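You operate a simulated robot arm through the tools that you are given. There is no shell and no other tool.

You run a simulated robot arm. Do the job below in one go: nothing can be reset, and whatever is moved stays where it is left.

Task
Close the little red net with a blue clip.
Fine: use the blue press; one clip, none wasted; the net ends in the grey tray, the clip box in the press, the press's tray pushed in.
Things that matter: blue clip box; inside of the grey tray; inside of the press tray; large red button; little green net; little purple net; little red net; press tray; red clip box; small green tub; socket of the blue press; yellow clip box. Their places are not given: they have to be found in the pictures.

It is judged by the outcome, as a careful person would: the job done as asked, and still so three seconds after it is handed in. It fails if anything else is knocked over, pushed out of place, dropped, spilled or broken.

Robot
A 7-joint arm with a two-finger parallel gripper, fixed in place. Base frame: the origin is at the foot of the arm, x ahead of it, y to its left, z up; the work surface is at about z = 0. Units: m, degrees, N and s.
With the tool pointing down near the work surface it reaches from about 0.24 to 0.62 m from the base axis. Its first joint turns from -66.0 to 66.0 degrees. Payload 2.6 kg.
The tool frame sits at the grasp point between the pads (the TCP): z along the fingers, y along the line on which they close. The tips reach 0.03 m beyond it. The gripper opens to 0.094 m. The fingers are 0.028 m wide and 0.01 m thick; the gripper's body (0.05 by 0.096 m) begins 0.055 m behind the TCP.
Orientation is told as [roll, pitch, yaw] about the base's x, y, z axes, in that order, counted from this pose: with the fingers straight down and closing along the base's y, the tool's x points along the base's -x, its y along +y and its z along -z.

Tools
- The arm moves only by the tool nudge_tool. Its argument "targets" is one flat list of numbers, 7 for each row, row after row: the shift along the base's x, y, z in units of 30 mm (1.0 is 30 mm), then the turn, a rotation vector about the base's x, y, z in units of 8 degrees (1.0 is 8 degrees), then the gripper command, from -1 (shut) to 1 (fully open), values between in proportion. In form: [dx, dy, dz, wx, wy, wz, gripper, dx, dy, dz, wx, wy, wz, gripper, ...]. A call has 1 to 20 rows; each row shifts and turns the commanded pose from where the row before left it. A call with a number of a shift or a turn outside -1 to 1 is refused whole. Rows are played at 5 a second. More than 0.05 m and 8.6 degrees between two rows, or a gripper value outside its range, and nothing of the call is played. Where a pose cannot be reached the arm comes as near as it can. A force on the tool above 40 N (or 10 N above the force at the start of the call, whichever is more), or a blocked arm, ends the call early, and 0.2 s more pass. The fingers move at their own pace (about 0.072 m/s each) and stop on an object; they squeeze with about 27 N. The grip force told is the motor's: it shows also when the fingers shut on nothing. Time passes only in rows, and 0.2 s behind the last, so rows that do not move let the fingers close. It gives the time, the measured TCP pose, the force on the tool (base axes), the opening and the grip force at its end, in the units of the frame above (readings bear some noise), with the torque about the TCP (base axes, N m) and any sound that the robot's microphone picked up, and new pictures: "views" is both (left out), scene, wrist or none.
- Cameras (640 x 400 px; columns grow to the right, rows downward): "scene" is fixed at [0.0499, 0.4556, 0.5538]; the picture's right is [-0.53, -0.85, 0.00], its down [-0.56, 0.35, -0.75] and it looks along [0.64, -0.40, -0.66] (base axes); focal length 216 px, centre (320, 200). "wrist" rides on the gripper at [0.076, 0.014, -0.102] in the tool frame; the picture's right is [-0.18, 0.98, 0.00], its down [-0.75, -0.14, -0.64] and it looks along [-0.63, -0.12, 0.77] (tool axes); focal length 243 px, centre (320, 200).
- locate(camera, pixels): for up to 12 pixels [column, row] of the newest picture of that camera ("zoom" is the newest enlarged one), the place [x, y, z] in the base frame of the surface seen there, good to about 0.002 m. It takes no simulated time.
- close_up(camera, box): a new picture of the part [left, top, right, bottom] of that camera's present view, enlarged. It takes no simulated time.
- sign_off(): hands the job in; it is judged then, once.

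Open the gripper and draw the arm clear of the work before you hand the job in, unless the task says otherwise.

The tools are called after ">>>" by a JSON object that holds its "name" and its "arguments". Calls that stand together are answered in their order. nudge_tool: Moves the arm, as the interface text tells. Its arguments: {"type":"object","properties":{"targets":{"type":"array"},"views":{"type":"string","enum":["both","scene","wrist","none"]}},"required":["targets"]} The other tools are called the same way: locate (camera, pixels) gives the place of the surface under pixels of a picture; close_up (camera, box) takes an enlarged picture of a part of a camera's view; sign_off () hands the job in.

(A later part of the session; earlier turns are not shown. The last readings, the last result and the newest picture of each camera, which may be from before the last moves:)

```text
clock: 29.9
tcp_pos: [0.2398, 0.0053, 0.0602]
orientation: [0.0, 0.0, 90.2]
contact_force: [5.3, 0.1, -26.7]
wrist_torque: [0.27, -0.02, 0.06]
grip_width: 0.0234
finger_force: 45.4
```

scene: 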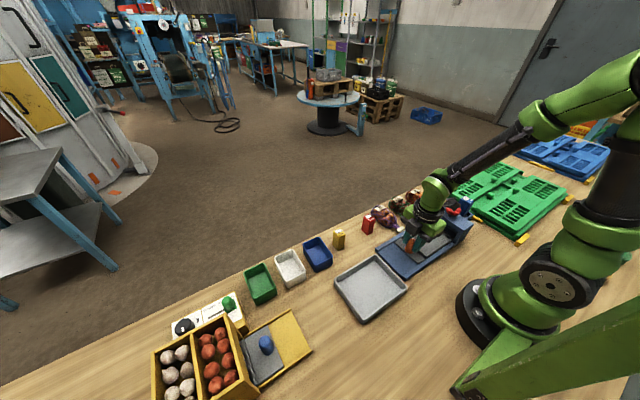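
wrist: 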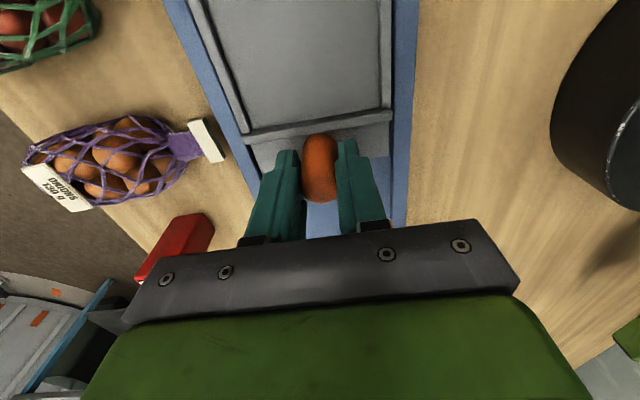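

The tray still slides (y now 0.005). I lower the command about 1 mm to relieve the upward strain and keep pushing to the stop.

>>> {"name": "nudge_tool", "arguments": {"targets": [0, 0, -0.03, 0, 0, 0, -1, 0, -0.1, 0, 0, 0, 0, -1, 0, -0.1, 0, 0, 0, 0, -1, 0, -0.1, 0, 0, 0, 0, -1, 0, 0, 0, 0, 0, 0, -1], "views": "wrist"}}

```text
clock: 30.6
tcp_pos: [0.2389, 0.0051, 0.0617]
orientation: [0.0, -0.3, 90.3]
contact_force: [-1.5, 5.6, 2.0]
wrist_torque: [-0.74, -0.28, -0.11]
grip_width: 0.0231
finger_force: 44.8
stopped in row 3: the force on the tool passed its limit at 44 N (the readings are from after the stop); the commanded pose is now the measured one
```

wrist: 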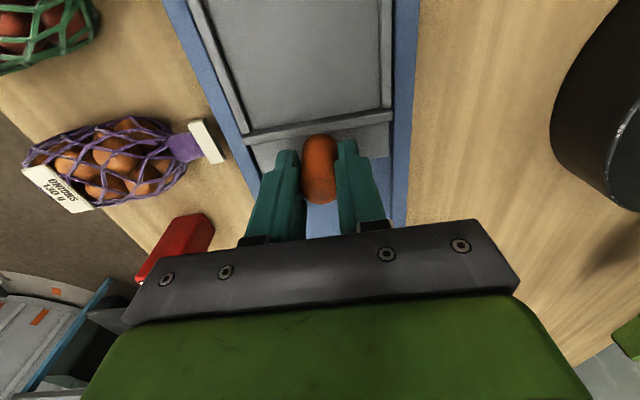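

The tray stopped at knob y ≈ 0.005 (about 65 mm travel), so its lips come under the button at y ≈ -0.136. I look at the pushed-in state in the scene before pulling it out again.

>>> {"name": "close_up", "arguments": {"camera": "scene", "box": [370, 180, 490, 280]}}

```text
4.00 times, centred on (430, 230) of scene
```

zoom: 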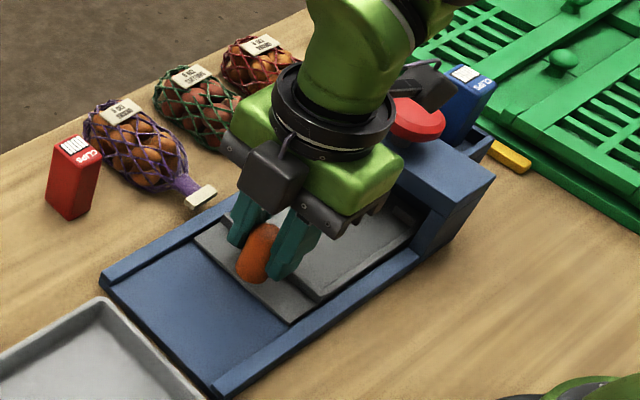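

The tray is in and nothing else has moved. I pull it back out toward +y by the knob.

>>> {"name": "nudge_tool", "arguments": {"targets": [0, 0.2, 0, 0, 0, 0, -1, 0, 0.3, 0, 0, 0, 0, -1, 0, 0.3, 0, 0, 0, 0, -1, 0, 0.3, 0, 0, 0, 0, -1, 0, 0.3, 0, 0, 0, 0, -1, 0, 0.3, 0, 0, 0, 0, -1, 0, 0.3, 0, 0, 0, 0, -1, 0, 0, 0, 0, 0, 0, -1]}}

```text
clock: 32.4
tcp_pos: [0.2397, 0.0649, 0.0618]
orientation: [0.1, -0.2, 90.3]
contact_force: [-6.8, 0.9, 7.3]
wrist_torque: [0.19, -0.24, 0.0]
grip_width: 0.023
finger_force: 45.1
```

scene: 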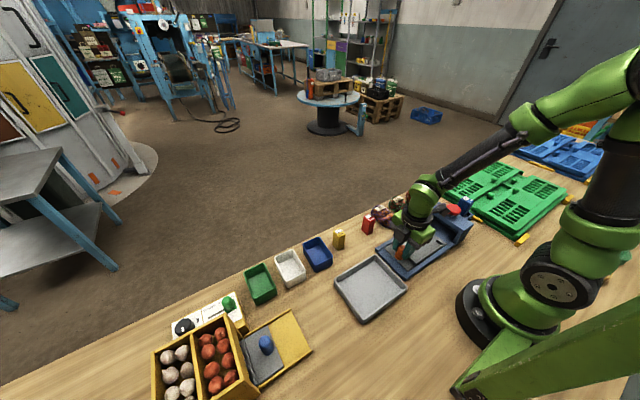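
wrist: 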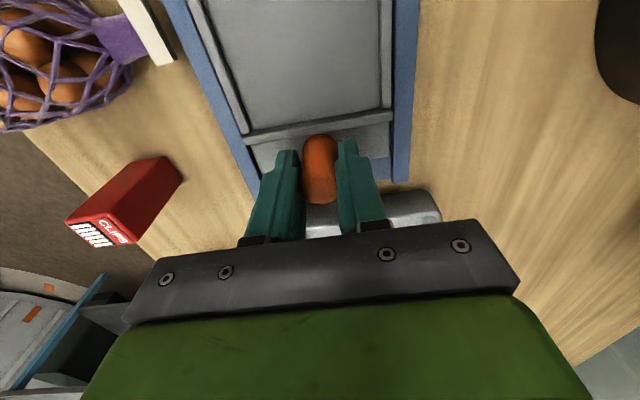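

The tray is nearly out (y 0.065); I pull the last 5 mm, then open and rise.

>>> {"name": "nudge_tool", "arguments": {"targets": [0, 0.1, 0, 0, 0, 0, -1, 0, 0.08, 0, 0, 0, 0, -1, 0, 0, 0, 0, 0, 0, -1], "views": "none"}}

```text
clock: 33.2
tcp_pos: [0.2393, 0.0695, 0.0613]
orientation: [0.0, -0.1, 90.2]
contact_force: [-11.5, -5.4, 34.2]
wrist_torque: [0.12, 0.29, 0.06]
grip_width: 0.023
finger_force: 44.9
```

The tray is back at its out position. I open, rise to z ≈ 0.20 and swing over the red net with yaw 0 and a 0.075 m opening.

>>> {"name": "nudge_tool", "arguments": {"targets": [0, 0, 0, 0, 0, 0, 0.6, 0, 0, 0, 0, 0, 0, 0.6, 0, 0, 0, 0, 0, 0, 0.6, 0, 0, 0.95, 0, 0, 0, 0.6, 0, 0, 0.95, 0, 0, 0, 0.6, 0, 0, 0.95, 0, 0, 0, 0.6, 0, 0, 0.95, 0, 0, 0, 0.6, 0, 0, 0.95, 0, 0, 0, 0.6, 0.38, -0.707, 0, 0, 0, -0.9375, 0.6, 0.38, -0.707, 0, 0, 0, -0.9375, 0.6, 0.38, -0.707, 0, 0, 0, -0.9375, 0.6, 0.38, -0.707, 0, 0, 0, -0.9375, 0.6, 0.38, -0.707, 0, 0, 0, -0.9375, 0.6, 0.38, -0.707, 0, 0, 0, -0.9375, 0.6, 0.38, -0.707, 0, 0, 0, -0.9375, 0.6, 0.38, -0.707, 0, 0, 0, -0.9375, 0.6, 0.38, -0.707, 0, 0, 0, -0.9375, 0.6, 0.38, -0.707, 0, 0, 0, -0.9375, 0.6, 0.38, -0.707, 0, 0, 0, -0.9375, 0.6, 0.38, -0.707, 0, 0, 0, -0.9375, 0.6]}}

```text
clock: 37.4
tcp_pos: [0.3769, -0.1862, 0.2035]
orientation: [0.0, -0.2, 0.1]
contact_force: [0.1, -0.3, 0.3]
wrist_torque: [-0.01, -0.03, 0.01]
grip_width: 0.0751
finger_force: 0.1
```

scene: 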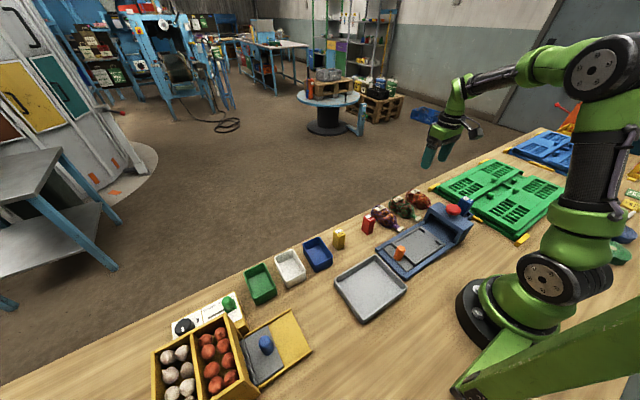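
wrist: 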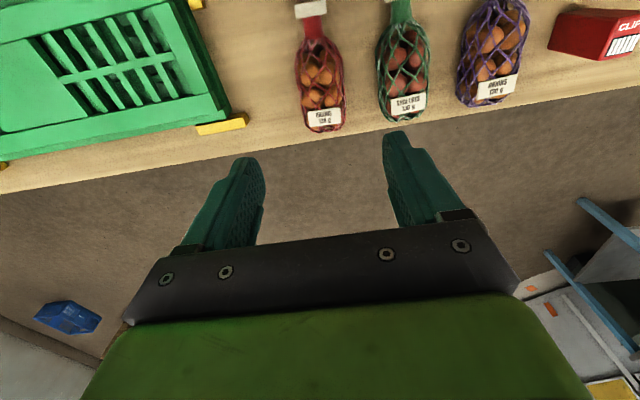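

The net lies ahead at (322,75). I lower to z ≈ 0.10 to check the alignment of the fingers with the net.

>>> {"name": "nudge_tool", "arguments": {"targets": [0, 0, -0.85, 0, 0, 0, 0.6, 0, 0, -0.85, 0, 0, 0, 0.6, 0, 0, -0.85, 0, 0, 0, 0.6, 0, 0, -0.85, 0, 0, 0, 0.6, 0, 0, 0, 0, 0, 0, 0.6]}}

```text
clock: 38.6
tcp_pos: [0.3785, -0.1853, 0.1015]
orientation: [0.1, -0.2, 0.1]
contact_force: [0.2, -0.5, 0.5]
wrist_torque: [0.01, 0.0, 0.01]
grip_width: 0.0751
finger_force: 0.2
```

scene: 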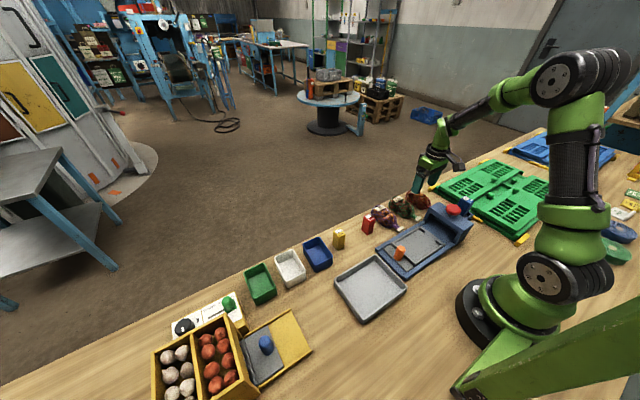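
wrist: 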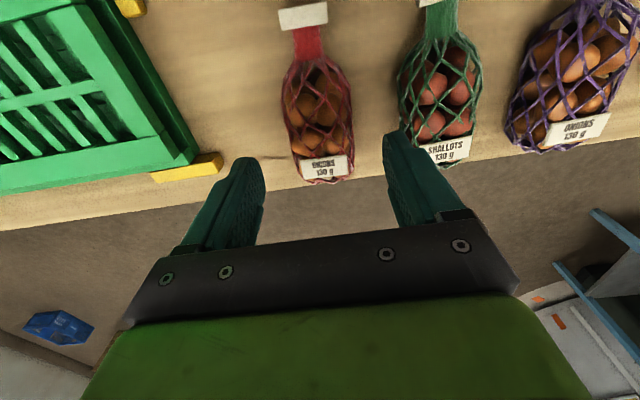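

I locate the red net's edges again from this closer view to centre the grasp.

>>> {"name": "close_up", "arguments": {"camera": "wrist", "box": [256, 0, 416, 190]}}

>>> {"name": "locate", "arguments": {"camera": "wrist", "pixels": [[302, 18], [282, 18], [326, 14], [308, 55], [286, 110], [348, 105], [318, 110], [296, 170], [352, 165], [326, 178], [398, 90], [324, 165]]}}

```text
2.11 times, centred on (336, 95) of wrist
```

zoom: 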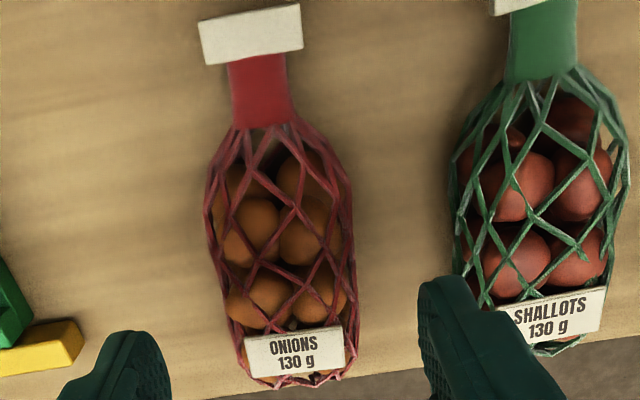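

```text
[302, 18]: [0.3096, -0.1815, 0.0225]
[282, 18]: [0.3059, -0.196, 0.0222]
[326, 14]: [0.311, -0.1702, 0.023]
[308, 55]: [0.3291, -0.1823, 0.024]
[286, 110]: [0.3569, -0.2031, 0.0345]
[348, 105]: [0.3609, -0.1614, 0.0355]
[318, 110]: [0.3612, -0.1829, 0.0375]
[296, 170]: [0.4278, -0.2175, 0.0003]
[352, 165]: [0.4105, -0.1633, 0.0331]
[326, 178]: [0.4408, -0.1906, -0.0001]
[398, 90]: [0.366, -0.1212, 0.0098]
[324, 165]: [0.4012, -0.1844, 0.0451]
```

The net's body spans y -0.205 to -0.161, so the fingers straddle it well. I shift 2 mm, go down to z ≈ 0.044 and close.

>>> {"name": "nudge_tool", "arguments": {"targets": [-0.07, 0.06, -0.6, 0, 0, 0, 0.6, 0, 0, -0.7, 0, 0, 0, 0.6, 0, 0, -0.6, 0, 0, 0, 0.6, 0, 0, 0, 0, 0, 0, 0.6, 0, 0, 0, 0, 0, 0, 0.3, 0, 0, 0, 0, 0, 0, 0, 0, 0, 0, 0, 0, 0, -0.3, 0, 0, 0, 0, 0, 0, -1, 0, 0, 0, 0, 0, 0, -1, 0, 0, 0, 0, 0, 0, -1]}}

```text
clock: 40.8
tcp_pos: [0.3751, -0.1831, 0.0449]
orientation: [0.0, -0.3, 0.4]
contact_force: [0.4, 0.9, -0.1]
wrist_torque: [0.01, 0.02, 0.0]
grip_width: 0.0494
finger_force: 26.9
```

scene: 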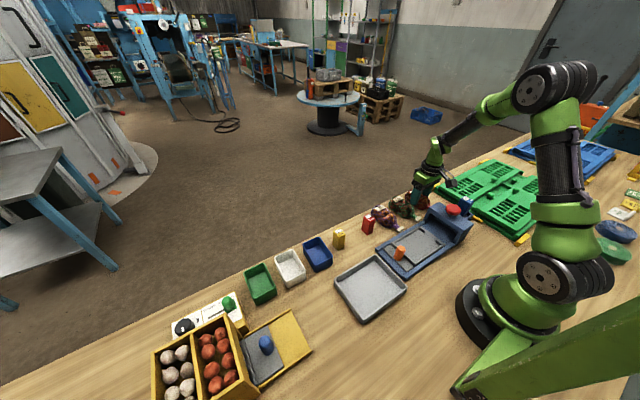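
wrist: 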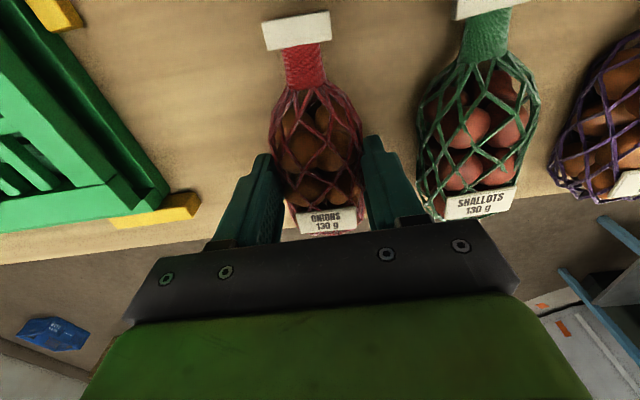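

The net is held at 0.0494 m. I lift it straight up first and check that it hangs level.

>>> {"name": "nudge_tool", "arguments": {"targets": [0, 0, 0.3, 0, 0, 0, -1, 0, 0, 0.6, 0, 0, 0, -1, 0, 0, 0.9, 0, 0, 0, -1, 0, 0, 0.9, 0, 0, 0, -1, 0, 0, 0.9, 0, 0, 0, -1, 0, 0, 0.9, 0, 0, 0, -1, 0, 0, 0.7, 0, 0, 0, -1, 0, 0, 0, 0, 0, 0, -1]}}

```text
clock: 42.6
tcp_pos: [0.3751, -0.1846, 0.2015]
orientation: [0.0, -0.3, 0.3]
contact_force: [-0.6, 0.2, -1.7]
wrist_torque: [0.0, 0.04, 0.01]
grip_width: 0.049
finger_force: 27.2
```

scene: 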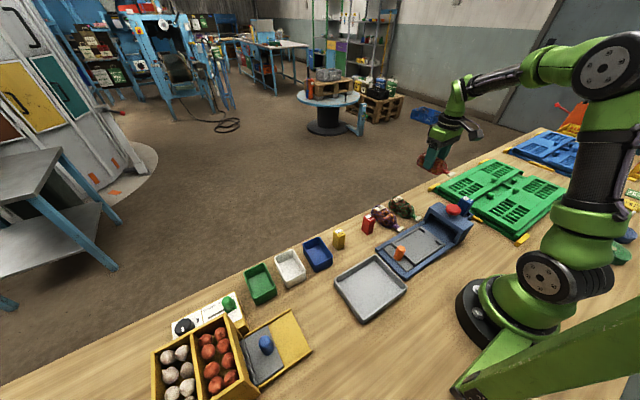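
wrist: 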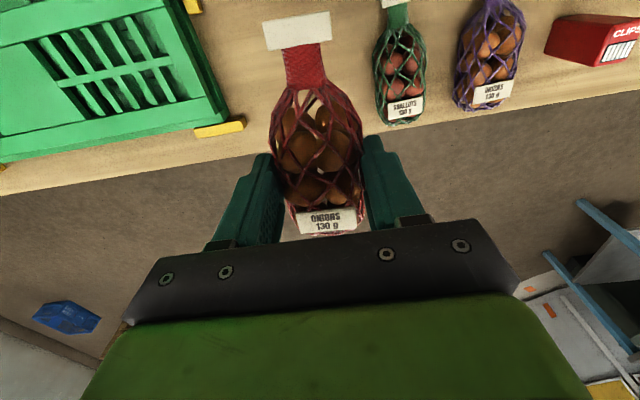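

The net came up level and unchanged in the grip. I measure cuff, neck and ends relative to the TCP.

>>> {"name": "close_up", "arguments": {"camera": "wrist", "box": [240, 0, 400, 250]}}

>>> {"name": "locate", "arguments": {"camera": "wrist", "pixels": [[264, 35], [330, 25], [297, 18], [301, 44], [298, 50], [302, 68], [310, 84], [278, 120], [358, 120], [320, 120], [285, 66], [322, 64]]}}

```text
1.60 times, centred on (320, 125) of wrist
```

zoom: 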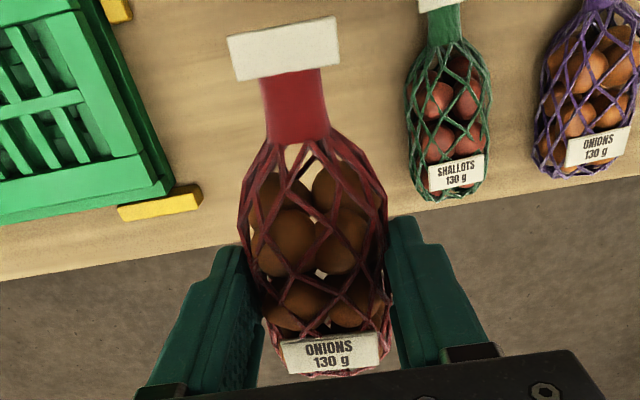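

```text
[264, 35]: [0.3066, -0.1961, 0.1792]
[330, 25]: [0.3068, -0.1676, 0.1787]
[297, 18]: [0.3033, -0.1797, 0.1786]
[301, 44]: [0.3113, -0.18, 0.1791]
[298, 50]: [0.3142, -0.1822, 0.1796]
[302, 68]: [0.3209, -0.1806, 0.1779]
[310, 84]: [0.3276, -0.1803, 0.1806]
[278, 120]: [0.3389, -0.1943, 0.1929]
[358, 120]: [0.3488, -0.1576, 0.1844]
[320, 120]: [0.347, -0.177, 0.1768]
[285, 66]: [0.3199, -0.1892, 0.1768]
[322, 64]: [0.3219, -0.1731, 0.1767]
```

Neck centre sits 54 mm ahead of the TCP and about 3 mm to its left. I now swing +90° and carry the net to (0.2405, -0.019), still at z 0.20, so the neck points at the press head.

>>> {"name": "nudge_tool", "arguments": {"targets": [-0.374, 0.46, 0, 0, 0, 0.9375, -1, -0.374, 0.46, 0, 0, 0, 0.9375, -1, -0.374, 0.46, 0, 0, 0, 0.9375, -1, -0.374, 0.46, 0, 0, 0, 0.9375, -1, -0.374, 0.46, 0, 0, 0, 0.9375, -1, -0.374, 0.46, 0, 0, 0, 0.9375, -1, -0.374, 0.46, 0, 0, 0, 0.9375, -1, -0.374, 0.46, 0, 0, 0, 0.9375, -1, -0.374, 0.46, 0, 0, 0, 0.9375, -1, -0.374, 0.46, 0, 0, 0, 0.9375, -1, -0.374, 0.46, 0, 0, 0, 0.9375, -1, -0.374, 0.46, 0, 0, 0, 0.9375, -1, 0, 0, 0, 0, 0, 0, -1, 0, 0, 0, 0, 0, 0, -1]}}

```text
clock: 45.6
tcp_pos: [0.2392, -0.0178, 0.1999]
orientation: [0.0, -0.2, 90.3]
contact_force: [-0.3, -0.3, -1.5]
wrist_torque: [-0.01, 0.02, 0.01]
grip_width: 0.049
finger_force: 27.0
```

scene: 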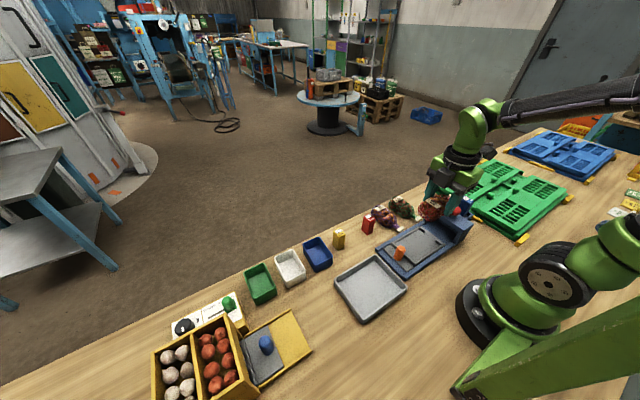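
wrist: 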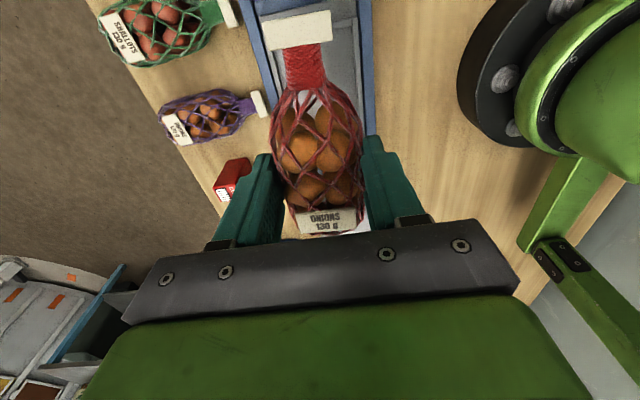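

The net is over the tray with its neck toward the head. I check the cuff and tray positions by locating them.

>>> {"name": "locate", "arguments": {"camera": "wrist", "pixels": [[266, 36], [330, 25], [299, 18], [302, 68], [286, 68], [322, 64], [253, 25], [359, 60], [366, 25], [270, 62]]}}

>>> {"name": "close_up", "arguments": {"camera": "wrist", "box": [230, 0, 390, 120]}}

```text
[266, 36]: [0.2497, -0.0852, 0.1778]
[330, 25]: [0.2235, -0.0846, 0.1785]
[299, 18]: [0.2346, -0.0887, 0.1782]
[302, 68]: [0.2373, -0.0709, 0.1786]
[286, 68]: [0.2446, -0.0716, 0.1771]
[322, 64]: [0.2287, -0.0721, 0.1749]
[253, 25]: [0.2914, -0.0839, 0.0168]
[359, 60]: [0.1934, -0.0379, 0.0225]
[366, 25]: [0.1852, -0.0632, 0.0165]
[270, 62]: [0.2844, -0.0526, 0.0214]
```

```text
3.33 times, centred on (310, 60) of wrist
```

zoom: 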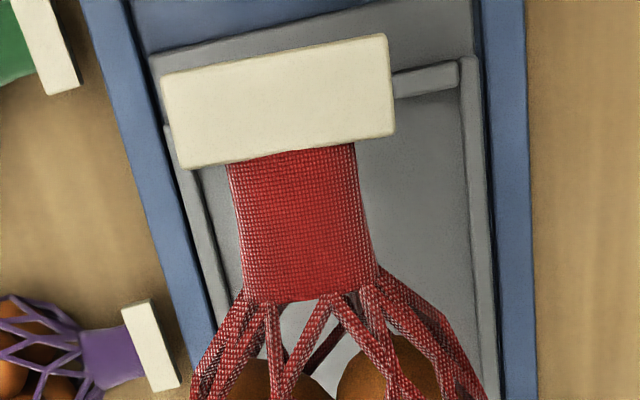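

The neck centre is at (0.2366, -0.0715); the tray's centre is x≈0.239. I shift 2 mm in x and -2 mm in y and lower to about z 0.068.

>>> {"name": "nudge_tool", "arguments": {"targets": [0.07, -0.07, -0.5, 0, 0, 0, -1, 0, 0, -0.9, 0, 0, 0, -1, 0, 0, -0.9, 0, 0, 0, -1, 0, 0, -0.9, 0, 0, 0, -1, 0, 0, -0.7, 0, 0, 0, -1, 0, 0, -0.5, 0, 0, 0, -1, 0, 0, 0, 0, 0, 0, -1]}}

```text
clock: 47.2
tcp_pos: [0.2424, -0.0189, 0.0688]
orientation: [-0.1, -0.2, 90.3]
contact_force: [-0.7, 0.4, -1.6]
wrist_torque: [-0.01, 0.02, 0.02]
grip_width: 0.0489
finger_force: 27.2
```

scene: 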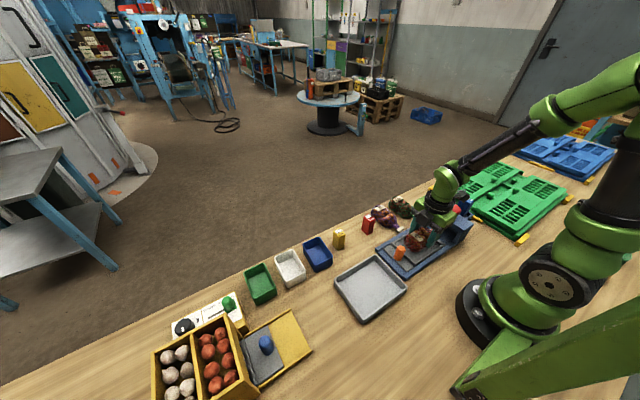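
wrist: 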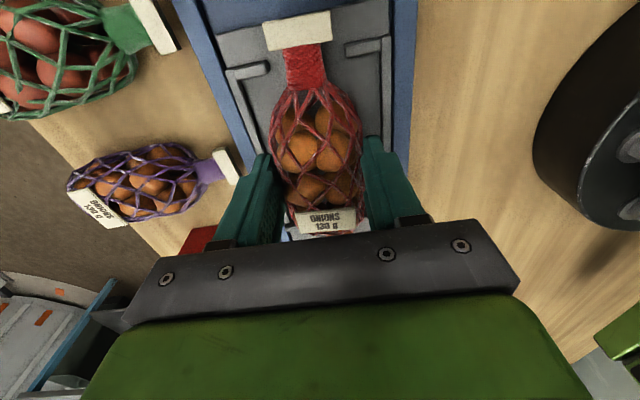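

The neck lines up between the lips at (248,70) and (365,48). I locate them to fine-tune before setting it down.

>>> {"name": "close_up", "arguments": {"camera": "wrist", "box": [200, 0, 410, 130]}}

>>> {"name": "locate", "arguments": {"camera": "wrist", "pixels": [[268, 36], [330, 25], [300, 18], [304, 68], [287, 68], [323, 64], [268, 67], [346, 48], [228, 72], [388, 45], [306, 85], [240, 75]]}}

```text
3.05 times, centred on (305, 65) of wrist
```

zoom: 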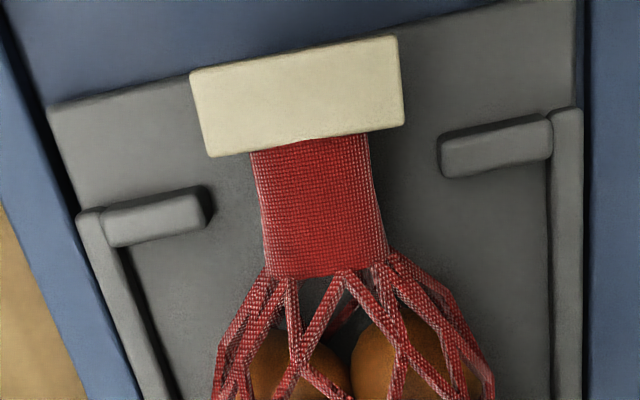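

```text
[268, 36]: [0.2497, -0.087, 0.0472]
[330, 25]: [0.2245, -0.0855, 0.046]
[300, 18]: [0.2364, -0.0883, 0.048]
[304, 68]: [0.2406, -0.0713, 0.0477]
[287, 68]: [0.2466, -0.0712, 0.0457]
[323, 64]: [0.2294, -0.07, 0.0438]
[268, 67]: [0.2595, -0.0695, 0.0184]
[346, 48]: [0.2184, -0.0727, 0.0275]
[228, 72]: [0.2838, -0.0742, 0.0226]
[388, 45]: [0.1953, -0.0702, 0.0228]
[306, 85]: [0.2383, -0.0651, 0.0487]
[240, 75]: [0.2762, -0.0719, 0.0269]
```

The neck is centred on the lips (y ≈ -0.072, x ≈ 0.238). I lower the last ~8 mm slowly.

>>> {"name": "nudge_tool", "arguments": {"targets": [0, 0, -0.12, 0, 0, 0, -1, 0, 0, -0.08, 0, 0, 0, -1, 0, 0, -0.04, 0, 0, 0, -1, 0, 0, 0, 0, 0, 0, -1], "views": "none"}}

```text
clock: 48.2
tcp_pos: [0.2421, -0.0192, 0.0612]
orientation: [0.0, -0.2, 90.3]
contact_force: [-0.1, 1.0, -1.2]
wrist_torque: [0.01, 0.0, -0.02]
grip_width: 0.0489
finger_force: 26.8
```

No contact yet at z 0.0612 (force still -1.2 N); I go a further 1–2 mm in fine steps.

>>> {"name": "nudge_tool", "arguments": {"targets": [0, 0, -0.03, 0, 0, 0, -1, 0, 0, -0.02, 0, 0, 0, -1, 0, 0, 0, 0, 0, 0, -1], "views": "wrist"}}

```text
clock: 49.0
tcp_pos: [0.2426, -0.0198, 0.0608]
orientation: [0.0, -0.2, 90.2]
contact_force: [-12.4, 0.3, 33.1]
wrist_torque: [0.33, -0.04, 0.13]
grip_width: 0.0495
finger_force: 27.4
```

wrist: 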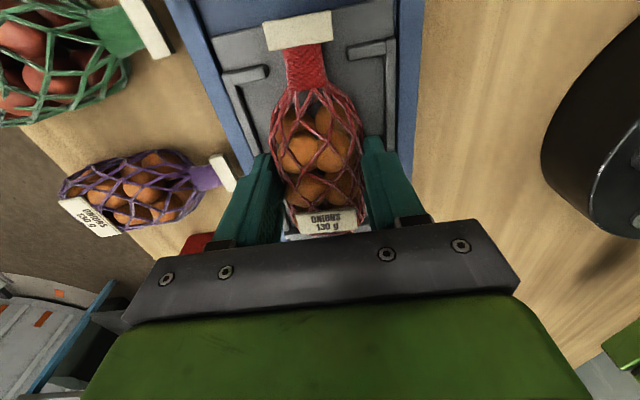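

The net rests on the tray (33 N). I ease up 1 mm, open to about 0.07 m and rise straight up.

>>> {"name": "nudge_tool", "arguments": {"targets": [0, 0, 0.04, 0, 0, 0, -1, 0, 0, 0, 0, 0, 0, 0.5, 0, 0, 0, 0, 0, 0, 0.5, 0, 0, 0, 0, 0, 0, 0.5, 0, 0, 0.3, 0, 0, 0, 0.5, 0, 0, 0.8, 0, 0, 0, 0.5, 0, 0, 0.9, 0, 0, 0, 0.5, 0, 0, 0.9, 0, 0, 0, 0.5, 0, 0, 0.9, 0, 0, 0, 0.5, 0, 0, 0, 0, 0, 0, 0.5]}}

```text
clock: 51.2
tcp_pos: [0.2422, -0.0202, 0.1757]
orientation: [0.0, -0.2, 90.4]
contact_force: [-0.6, -1.1, -0.3]
wrist_torque: [0.03, 0.0, 0.02]
grip_width: 0.0706
finger_force: 0.0
```

scene: 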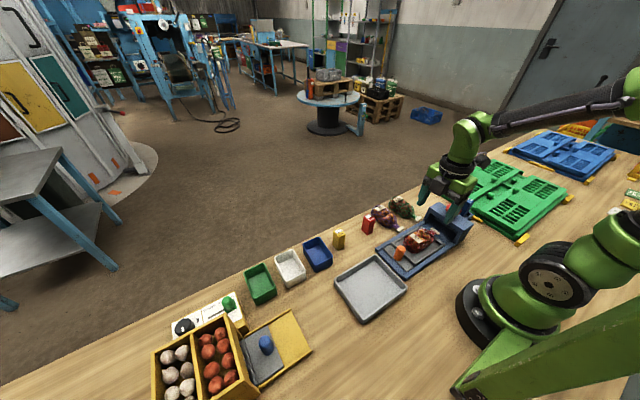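
wrist: 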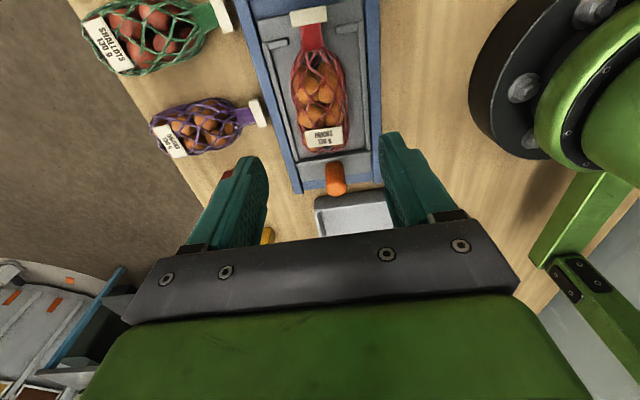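

The net lies in the tray with its neck between the lips. I check positions closely before pushing the tray in.

>>> {"name": "close_up", "arguments": {"camera": "wrist", "box": [230, 0, 400, 210]}}

>>> {"name": "close_up", "arguments": {"camera": "scene", "box": [370, 180, 490, 280]}}

>>> {"name": "locate", "arguments": {"camera": "wrist", "pixels": [[292, 22], [326, 14], [308, 10], [312, 35], [314, 48], [294, 90], [345, 88], [305, 145], [342, 142], [324, 148], [336, 170], [334, 190]]}}

```text
1.90 times, centred on (315, 105) of wrist
```

zoom: 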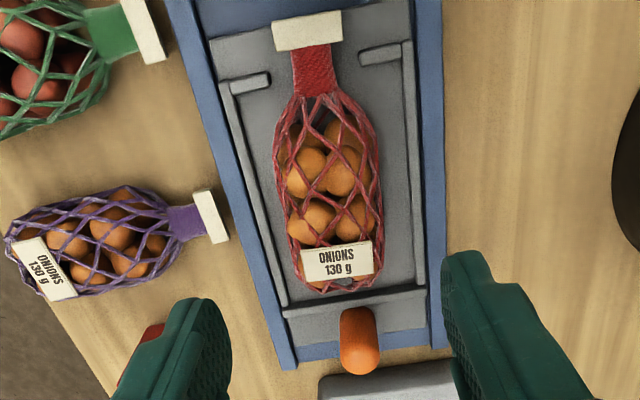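

```text
4.00 times, centred on (430, 230) of scene
```

zoom: 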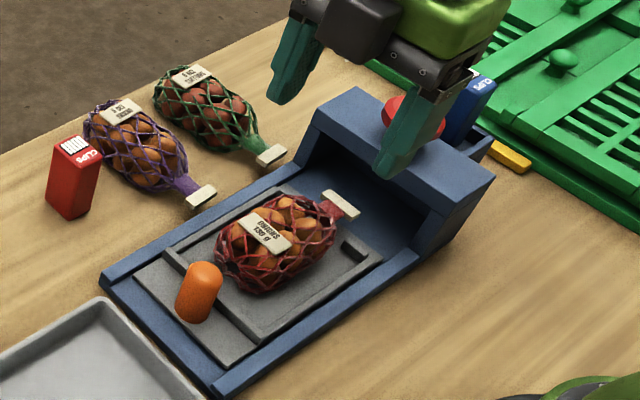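

```text
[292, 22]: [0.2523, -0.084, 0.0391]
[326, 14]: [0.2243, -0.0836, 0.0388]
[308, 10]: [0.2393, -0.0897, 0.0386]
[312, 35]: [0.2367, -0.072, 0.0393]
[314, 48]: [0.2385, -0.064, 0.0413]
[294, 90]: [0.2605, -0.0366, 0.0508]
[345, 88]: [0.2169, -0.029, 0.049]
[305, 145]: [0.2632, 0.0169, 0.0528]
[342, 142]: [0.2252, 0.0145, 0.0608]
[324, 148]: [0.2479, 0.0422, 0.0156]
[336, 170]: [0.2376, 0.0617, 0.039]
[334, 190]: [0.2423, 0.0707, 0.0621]
```

The net's neck (y -0.064 to -0.082, x 0.238) lies in the gap as wanted. I close the fingers, go behind the knob at y ≈ 0.101 and down to z ≈ 0.06 to push the tray in without gripping.

>>> {"name": "nudge_tool", "arguments": {"targets": [-0.06, 0.8, 0, 0, 0, 0, -1, 0, 0.8, 0, 0, 0, 0, -1, 0, 0.8, 0, 0, 0, 0, -1, 0, 0.8, 0, 0, 0, 0, -1, 0, 0.84, 0, 0, 0, 0, -1, 0, 0, -0.7, 0, 0, 0, -1, 0, 0, -0.9, 0, 0, 0, -1, 0, 0, -0.9, 0, 0, 0, -1, 0, 0, -0.8, 0, 0, 0, -1, 0, 0, -0.56, 0, 0, 0, -1, 0, 0, 0, 0, 0, 0, -1]}}

```text
clock: 53.6
tcp_pos: [0.2401, 0.1037, 0.0594]
orientation: [0.0, -0.2, 90.2]
contact_force: [-0.3, -0.1, -0.1]
wrist_torque: [0.02, -0.04, 0.0]
grip_width: 0.0
finger_force: 26.5
```

scene: 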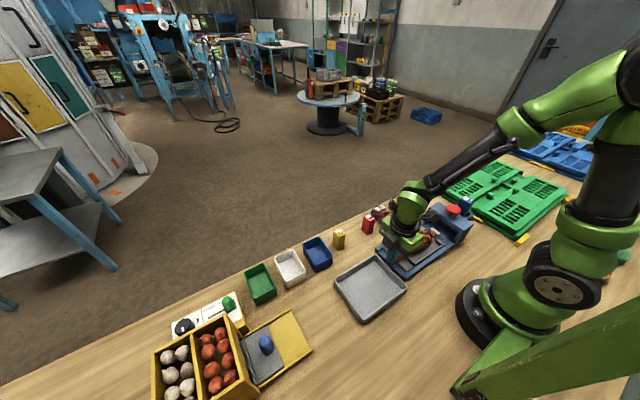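
wrist: 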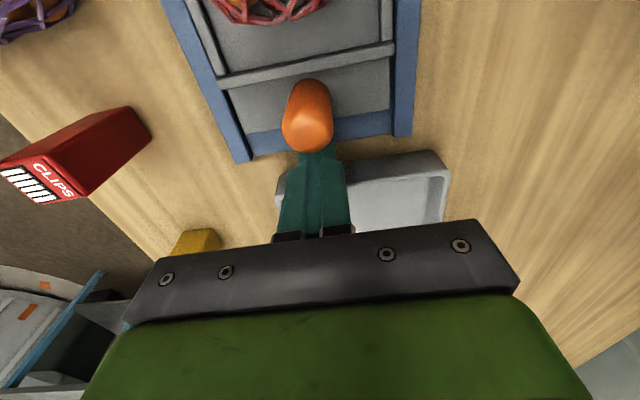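

The closed fingers are just behind the knob. I push the tray in steadily toward -y.

>>> {"name": "nudge_tool", "arguments": {"targets": [0, -0.15, 0, 0, 0, 0, -1, 0, -0.2, 0, 0, 0, 0, -1, 0, -0.2, 0, 0, 0, 0, -1, 0, -0.2, 0, 0, 0, 0, -1, 0, -0.2, 0, 0, 0, 0, -1, 0, -0.2, 0, 0, 0, 0, -1, 0, -0.2, 0, 0, 0, 0, -1, 0, -0.2, 0, 0, 0, 0, -1, 0, -0.2, 0, 0, 0, 0, -1, 0, -0.2, 0, 0, 0, 0, -1, 0, -0.15, 0, 0, 0, 0, -1, 0, 0, 0, 0, 0, 0, -1]}}

```text
clock: 56.2
tcp_pos: [0.2404, 0.0386, 0.0595]
orientation: [0.1, -0.2, 90.4]
contact_force: [0.2, -0.8, 0.5]
wrist_torque: [-0.02, 0.02, 0.03]
grip_width: 0.0001
finger_force: 27.2
```

scene: 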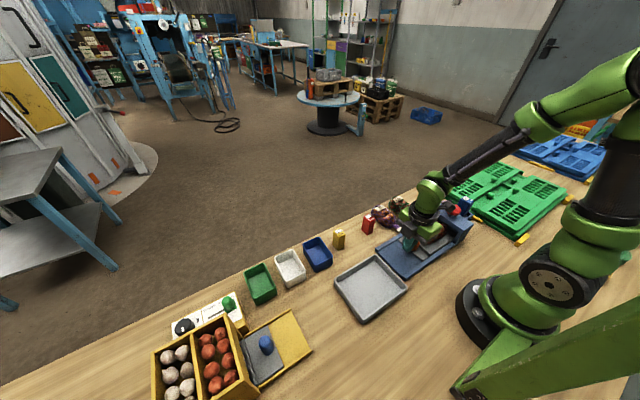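
wrist: 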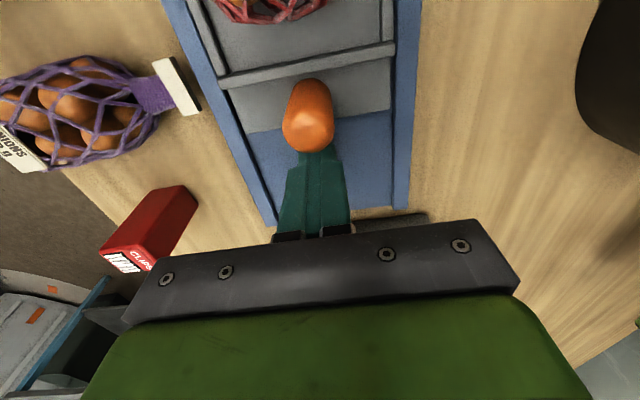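

I check where the knob is now and continue only if it is not yet at its stop.

>>> {"name": "locate", "arguments": {"camera": "wrist", "pixels": [[306, 120], [308, 145], [308, 92], [290, 115], [330, 115], [300, 65], [250, 128], [390, 108]]}}

>>> {"name": "close_up", "arguments": {"camera": "scene", "box": [370, 180, 490, 280]}}

```text
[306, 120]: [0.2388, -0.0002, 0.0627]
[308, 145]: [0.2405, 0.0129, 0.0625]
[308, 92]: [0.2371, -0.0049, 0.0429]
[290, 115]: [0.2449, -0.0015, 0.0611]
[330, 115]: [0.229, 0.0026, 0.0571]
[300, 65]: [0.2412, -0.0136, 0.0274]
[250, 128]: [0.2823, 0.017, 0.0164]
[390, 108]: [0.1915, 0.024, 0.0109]
```

```text
4.00 times, centred on (430, 230) of scene
```

zoom: 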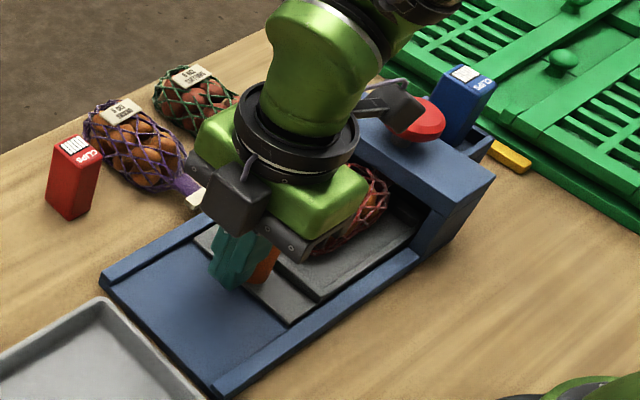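

The knob has moved about 66 mm, near the stop. I push a few more millimetres gently to confirm it is fully home.

>>> {"name": "nudge_tool", "arguments": {"targets": [0, -0.07, 0, 0, 0, 0, -1, 0, -0.07, 0, 0, 0, 0, -1, 0, 0, 0, 0, 0, 0, -1], "views": "none"}}

```text
clock: 57.0
tcp_pos: [0.2405, 0.0335, 0.0589]
orientation: [0.0, -0.2, 90.3]
contact_force: [0.5, 0.1, -0.1]
wrist_torque: [0.01, 0.0, 0.01]
grip_width: 0.0001
finger_force: 27.0
```

No resistance yet at y 0.0335; I continue in 2 mm steps to the stop.

>>> {"name": "nudge_tool", "arguments": {"targets": [0, -0.05, 0, 0, 0, 0, -1, 0, -0.05, 0, 0, 0, 0, -1, 0, -0.05, 0, 0, 0, 0, -1, 0, 0, 0, 0, 0, 0, -1], "views": "wrist"}}

```text
clock: 58.1
tcp_pos: [0.2414, 0.0335, 0.059]
orientation: [0.0, -0.3, 90.5]
contact_force: [-0.5, 7.8, -1.5]
wrist_torque: [0.0, 0.02, -0.04]
grip_width: 0.0001
finger_force: 27.0
stopped in row 4: the force on the tool passed its limit at 41 N (the readings are from after the stop); the commanded pose is now the measured one
```

wrist: 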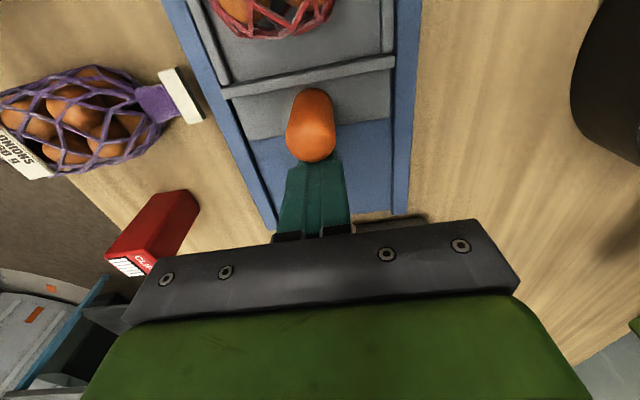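

The tray is home (41 N at the stop). I back off 9 mm, rise to z ≈ 0.17 and look at how the net sits under the head.

>>> {"name": "nudge_tool", "arguments": {"targets": [0, 0.3, 0, 0, 0, 0, -1, 0, 0, 0.7, 0, 0, 0, -1, 0, 0, 0.9, 0, 0, 0, -1, 0, 0, 0.9, 0, 0, 0, -1, 0, 0, 0.9, 0, 0, 0, -1, 0, 0.8, 0.5, 0, 0, 0, -1, 0, 0.8, 0.3, 0, 0, 0, -1, 0, 0, 0, 0, 0, 0, -1]}}

```text
clock: 59.9
tcp_pos: [0.2386, 0.0895, 0.1839]
orientation: [0.0, -0.4, 90.4]
contact_force: [0.4, 0.3, -0.8]
wrist_torque: [0.02, 0.02, 0.0]
grip_width: 0.0
finger_force: 26.6
```

scene: 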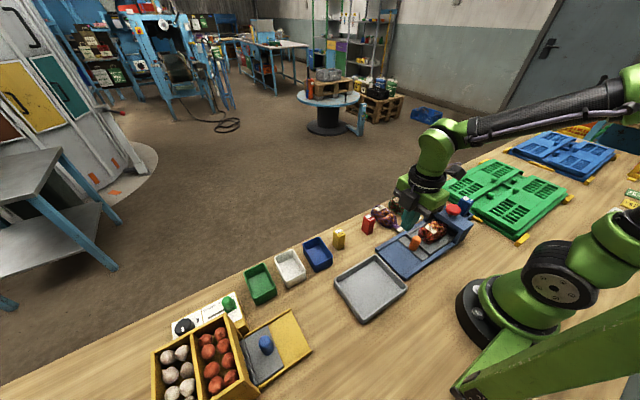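
wrist: 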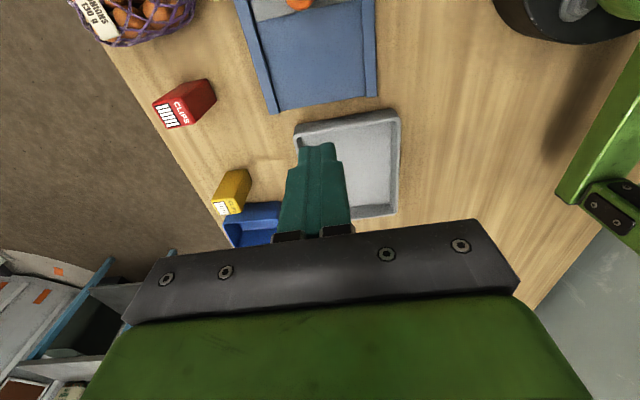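

I enlarge the press in the scene view to check the net and the tray.

>>> {"name": "close_up", "arguments": {"camera": "scene", "box": [390, 190, 480, 270]}}

```text
5.00 times, centred on (435, 230) of scene
```

zoom: 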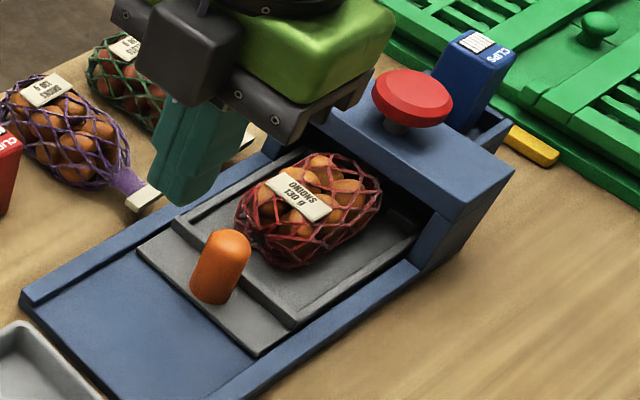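

I locate the knob, tray back rim and net label to verify the net did not slide in the tray.

>>> {"name": "locate", "arguments": {"camera": "zoom", "pixels": [[228, 240], [140, 245], [255, 350], [303, 195], [345, 165], [240, 230], [280, 265], [180, 222], [295, 320], [413, 90], [370, 180], [470, 60]]}}

```text
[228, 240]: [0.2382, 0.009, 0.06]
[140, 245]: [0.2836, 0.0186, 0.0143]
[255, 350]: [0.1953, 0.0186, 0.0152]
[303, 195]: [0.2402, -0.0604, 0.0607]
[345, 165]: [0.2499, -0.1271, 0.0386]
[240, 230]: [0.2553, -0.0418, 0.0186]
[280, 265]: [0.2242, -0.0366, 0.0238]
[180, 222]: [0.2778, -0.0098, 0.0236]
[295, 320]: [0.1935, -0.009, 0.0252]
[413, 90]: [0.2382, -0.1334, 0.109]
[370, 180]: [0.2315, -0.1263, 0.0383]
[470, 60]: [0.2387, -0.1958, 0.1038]
```

The tray moved 65.5 mm and the net with it; its body front is at y ≈ -0.127, so the neck is under the button. I move over the button at (0.2385, -0.137) with closed fingers, staying at z ≈ 0.20.

>>> {"name": "nudge_tool", "arguments": {"targets": [0, -0.5, 0.5, 0, 0, 0, -1, 0, -0.9, 0, 0, 0, 0, -1, 0, -0.9, 0, 0, 0, 0, -1, 0, -0.9, 0, 0, 0, 0, -1, 0, -0.9, 0, 0, 0, 0, -1, 0, -0.9, 0, 0, 0, 0, -1, 0, -0.9, 0, 0, 0, 0, -1, 0, -0.9, 0, 0, 0, 0, -1, 0, -0.75, 0, 0, 0, 0, -1, 0, 0, 0, 0, 0, 0, -1]}}

```text
clock: 62.1
tcp_pos: [0.2397, -0.1366, 0.1974]
orientation: [-0.1, -0.3, 90.4]
contact_force: [-0.6, 0.2, 0.6]
wrist_torque: [-0.03, 0.01, -0.01]
grip_width: 0.0
finger_force: 27.2
```

scene: 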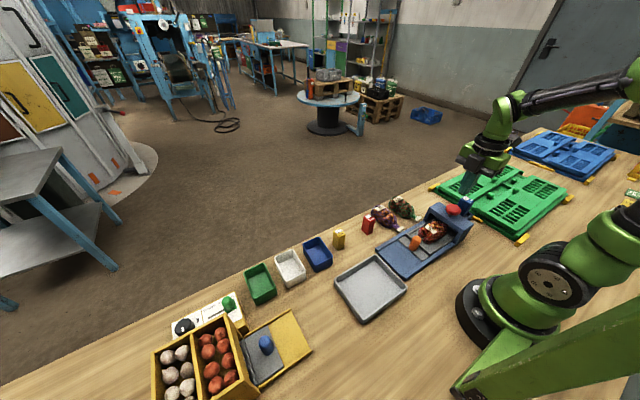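
wrist: 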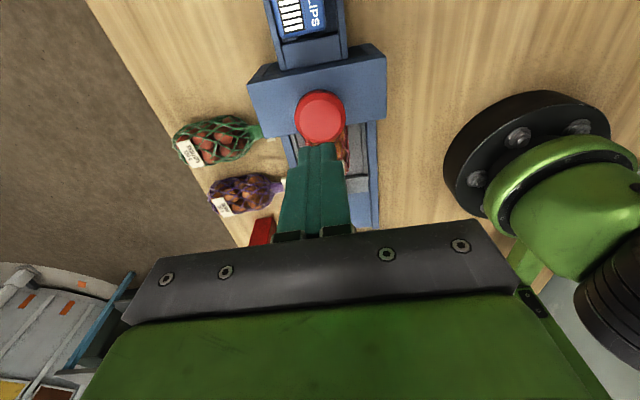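

I verify the button's centre, seen at (320,117), before pressing.

>>> {"name": "locate", "arguments": {"camera": "wrist", "pixels": [[320, 117], [298, 117], [343, 117], [320, 97], [320, 136], [300, 10], [300, 40]]}}

>>> {"name": "close_up", "arguments": {"camera": "wrist", "box": [240, 0, 400, 180]}}

```text
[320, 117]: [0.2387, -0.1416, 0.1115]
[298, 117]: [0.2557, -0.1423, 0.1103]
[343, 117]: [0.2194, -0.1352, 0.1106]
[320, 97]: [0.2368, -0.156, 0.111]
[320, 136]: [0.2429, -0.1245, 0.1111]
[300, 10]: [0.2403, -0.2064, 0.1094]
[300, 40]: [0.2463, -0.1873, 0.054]
```

```text
2.22 times, centred on (320, 90) of wrist
```

zoom: 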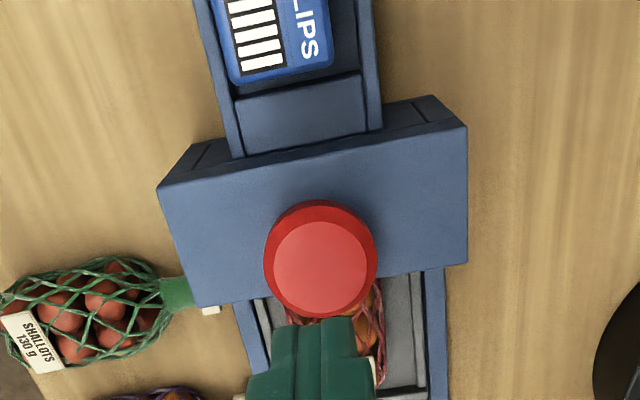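

The button's centre is about (0.239, -0.140). I shift 3 mm, drop to just above it, then press down in 2 mm steps, listening for the click.

>>> {"name": "nudge_tool", "arguments": {"targets": [0, -0.1, -0.6, 0, 0, 0, -1, 0, 0, -0.6, 0, 0, 0, -1, 0, 0, -0.4, 0, 0, 0, -1, 0, 0, 0, 0, 0, 0, -1], "views": "wrist"}}

```text
clock: 63.1
tcp_pos: [0.2398, -0.1405, 0.1512]
orientation: [0.0, -0.3, 90.5]
contact_force: [0.5, -0.6, 0.0]
wrist_torque: [-0.01, 0.01, 0.02]
grip_width: 0.0
finger_force: 26.8
```

wrist: 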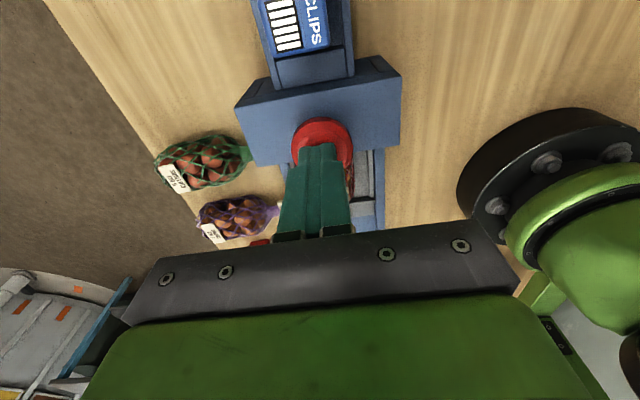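

The tips are 1 cm above the button, centred. I press down now in small steps.

>>> {"name": "nudge_tool", "arguments": {"targets": [0, 0, -0.2, 0, 0, 0, -1, 0, 0, -0.15, 0, 0, 0, -1, 0, 0, -0.08, 0, 0, 0, -1, 0, 0, -0.08, 0, 0, 0, -1, 0, 0, -0.08, 0, 0, 0, -1, 0, 0, -0.08, 0, 0, 0, -1, 0, 0, -0.08, 0, 0, 0, -1], "views": "wrist"}}

```text
clock: 64.7
tcp_pos: [0.2399, -0.1404, 0.1298]
orientation: [0.0, -0.3, 90.5]
contact_force: [4.2, 1.9, 6.3]
wrist_torque: [-0.02, -0.11, 0.05]
grip_width: 0.0001
finger_force: 27.2
```

wrist: 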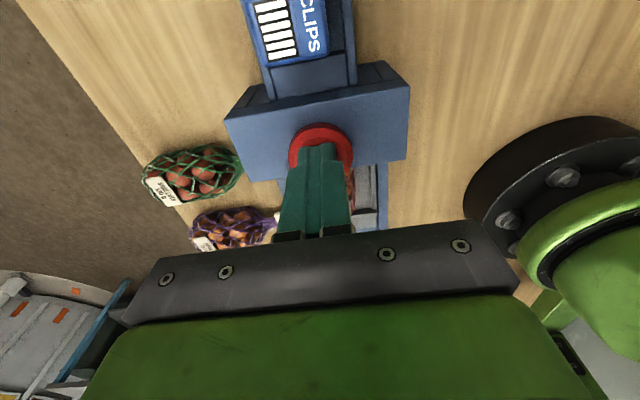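

The button is down about 11 mm at 6 N, no sound yet. I continue pressing in small steps.

>>> {"name": "nudge_tool", "arguments": {"targets": [0, 0, -0.06, 0, 0, 0, -1, 0, 0, -0.06, 0, 0, 0, -1, 0, 0, -0.06, 0, 0, 0, -1, 0, 0, -0.06, 0, 0, 0, -1], "views": "wrist"}}

```text
clock: 65.7
tcp_pos: [0.2401, -0.1392, 0.1258]
orientation: [0.0, -0.4, 90.3]
contact_force: [-6.7, 2.9, 19.2]
wrist_torque: [-0.2, 0.21, -0.06]
grip_width: 0.0002
finger_force: 26.9
heard: click
stopped in row 4: the force on the tool passed its limit at 45 N (the readings are from after the stop); the commanded pose is now the measured one
```

wrist: 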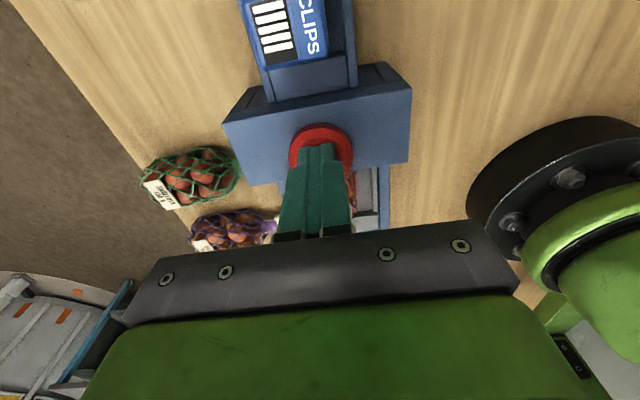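

A click was heard and one stripe on the clip box turned dark: one clip was used. I rise straight off the button and go back toward the knob.

>>> {"name": "nudge_tool", "arguments": {"targets": [0, 0, 0.4, 0, 0, 0, -1, 0, 0, 0.8, 0, 0, 0, -1, 0, 0, 0.9, 0, 0, 0, -1, 0, 0.5, 0.2, 0, 0, 0, -1, 0, 0.9, 0, 0, 0, 0, 0.5, 0, 0.9, 0, 0, 0, 0, 1, 0, 0.9, 0, 0, 0, 0, 1, 0, 0.9, 0, 0, 0, 0, 1, 0, 0.9, 0, 0, 0, 0, 1, 0, 0, 0, 0, 0, 0, 1]}}

```text
clock: 67.9
tcp_pos: [0.2385, 0.0105, 0.1936]
orientation: [0.0, -0.5, 90.3]
contact_force: [0.6, 0.6, 0.4]
wrist_torque: [0.0, 0.0, -0.04]
grip_width: 0.0941
finger_force: 0.0
```

scene: 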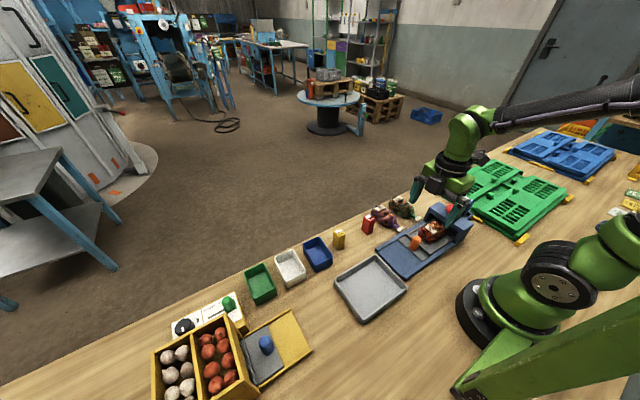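
wrist: 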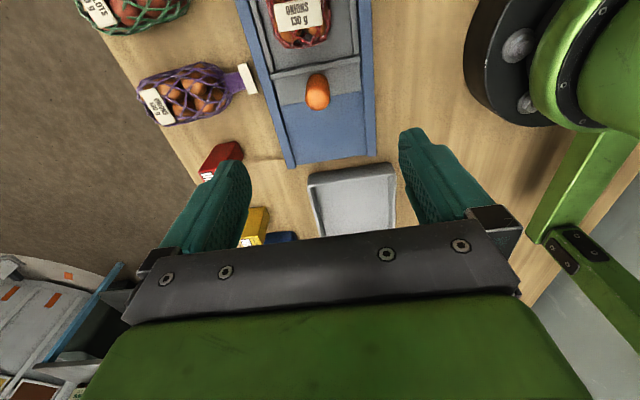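

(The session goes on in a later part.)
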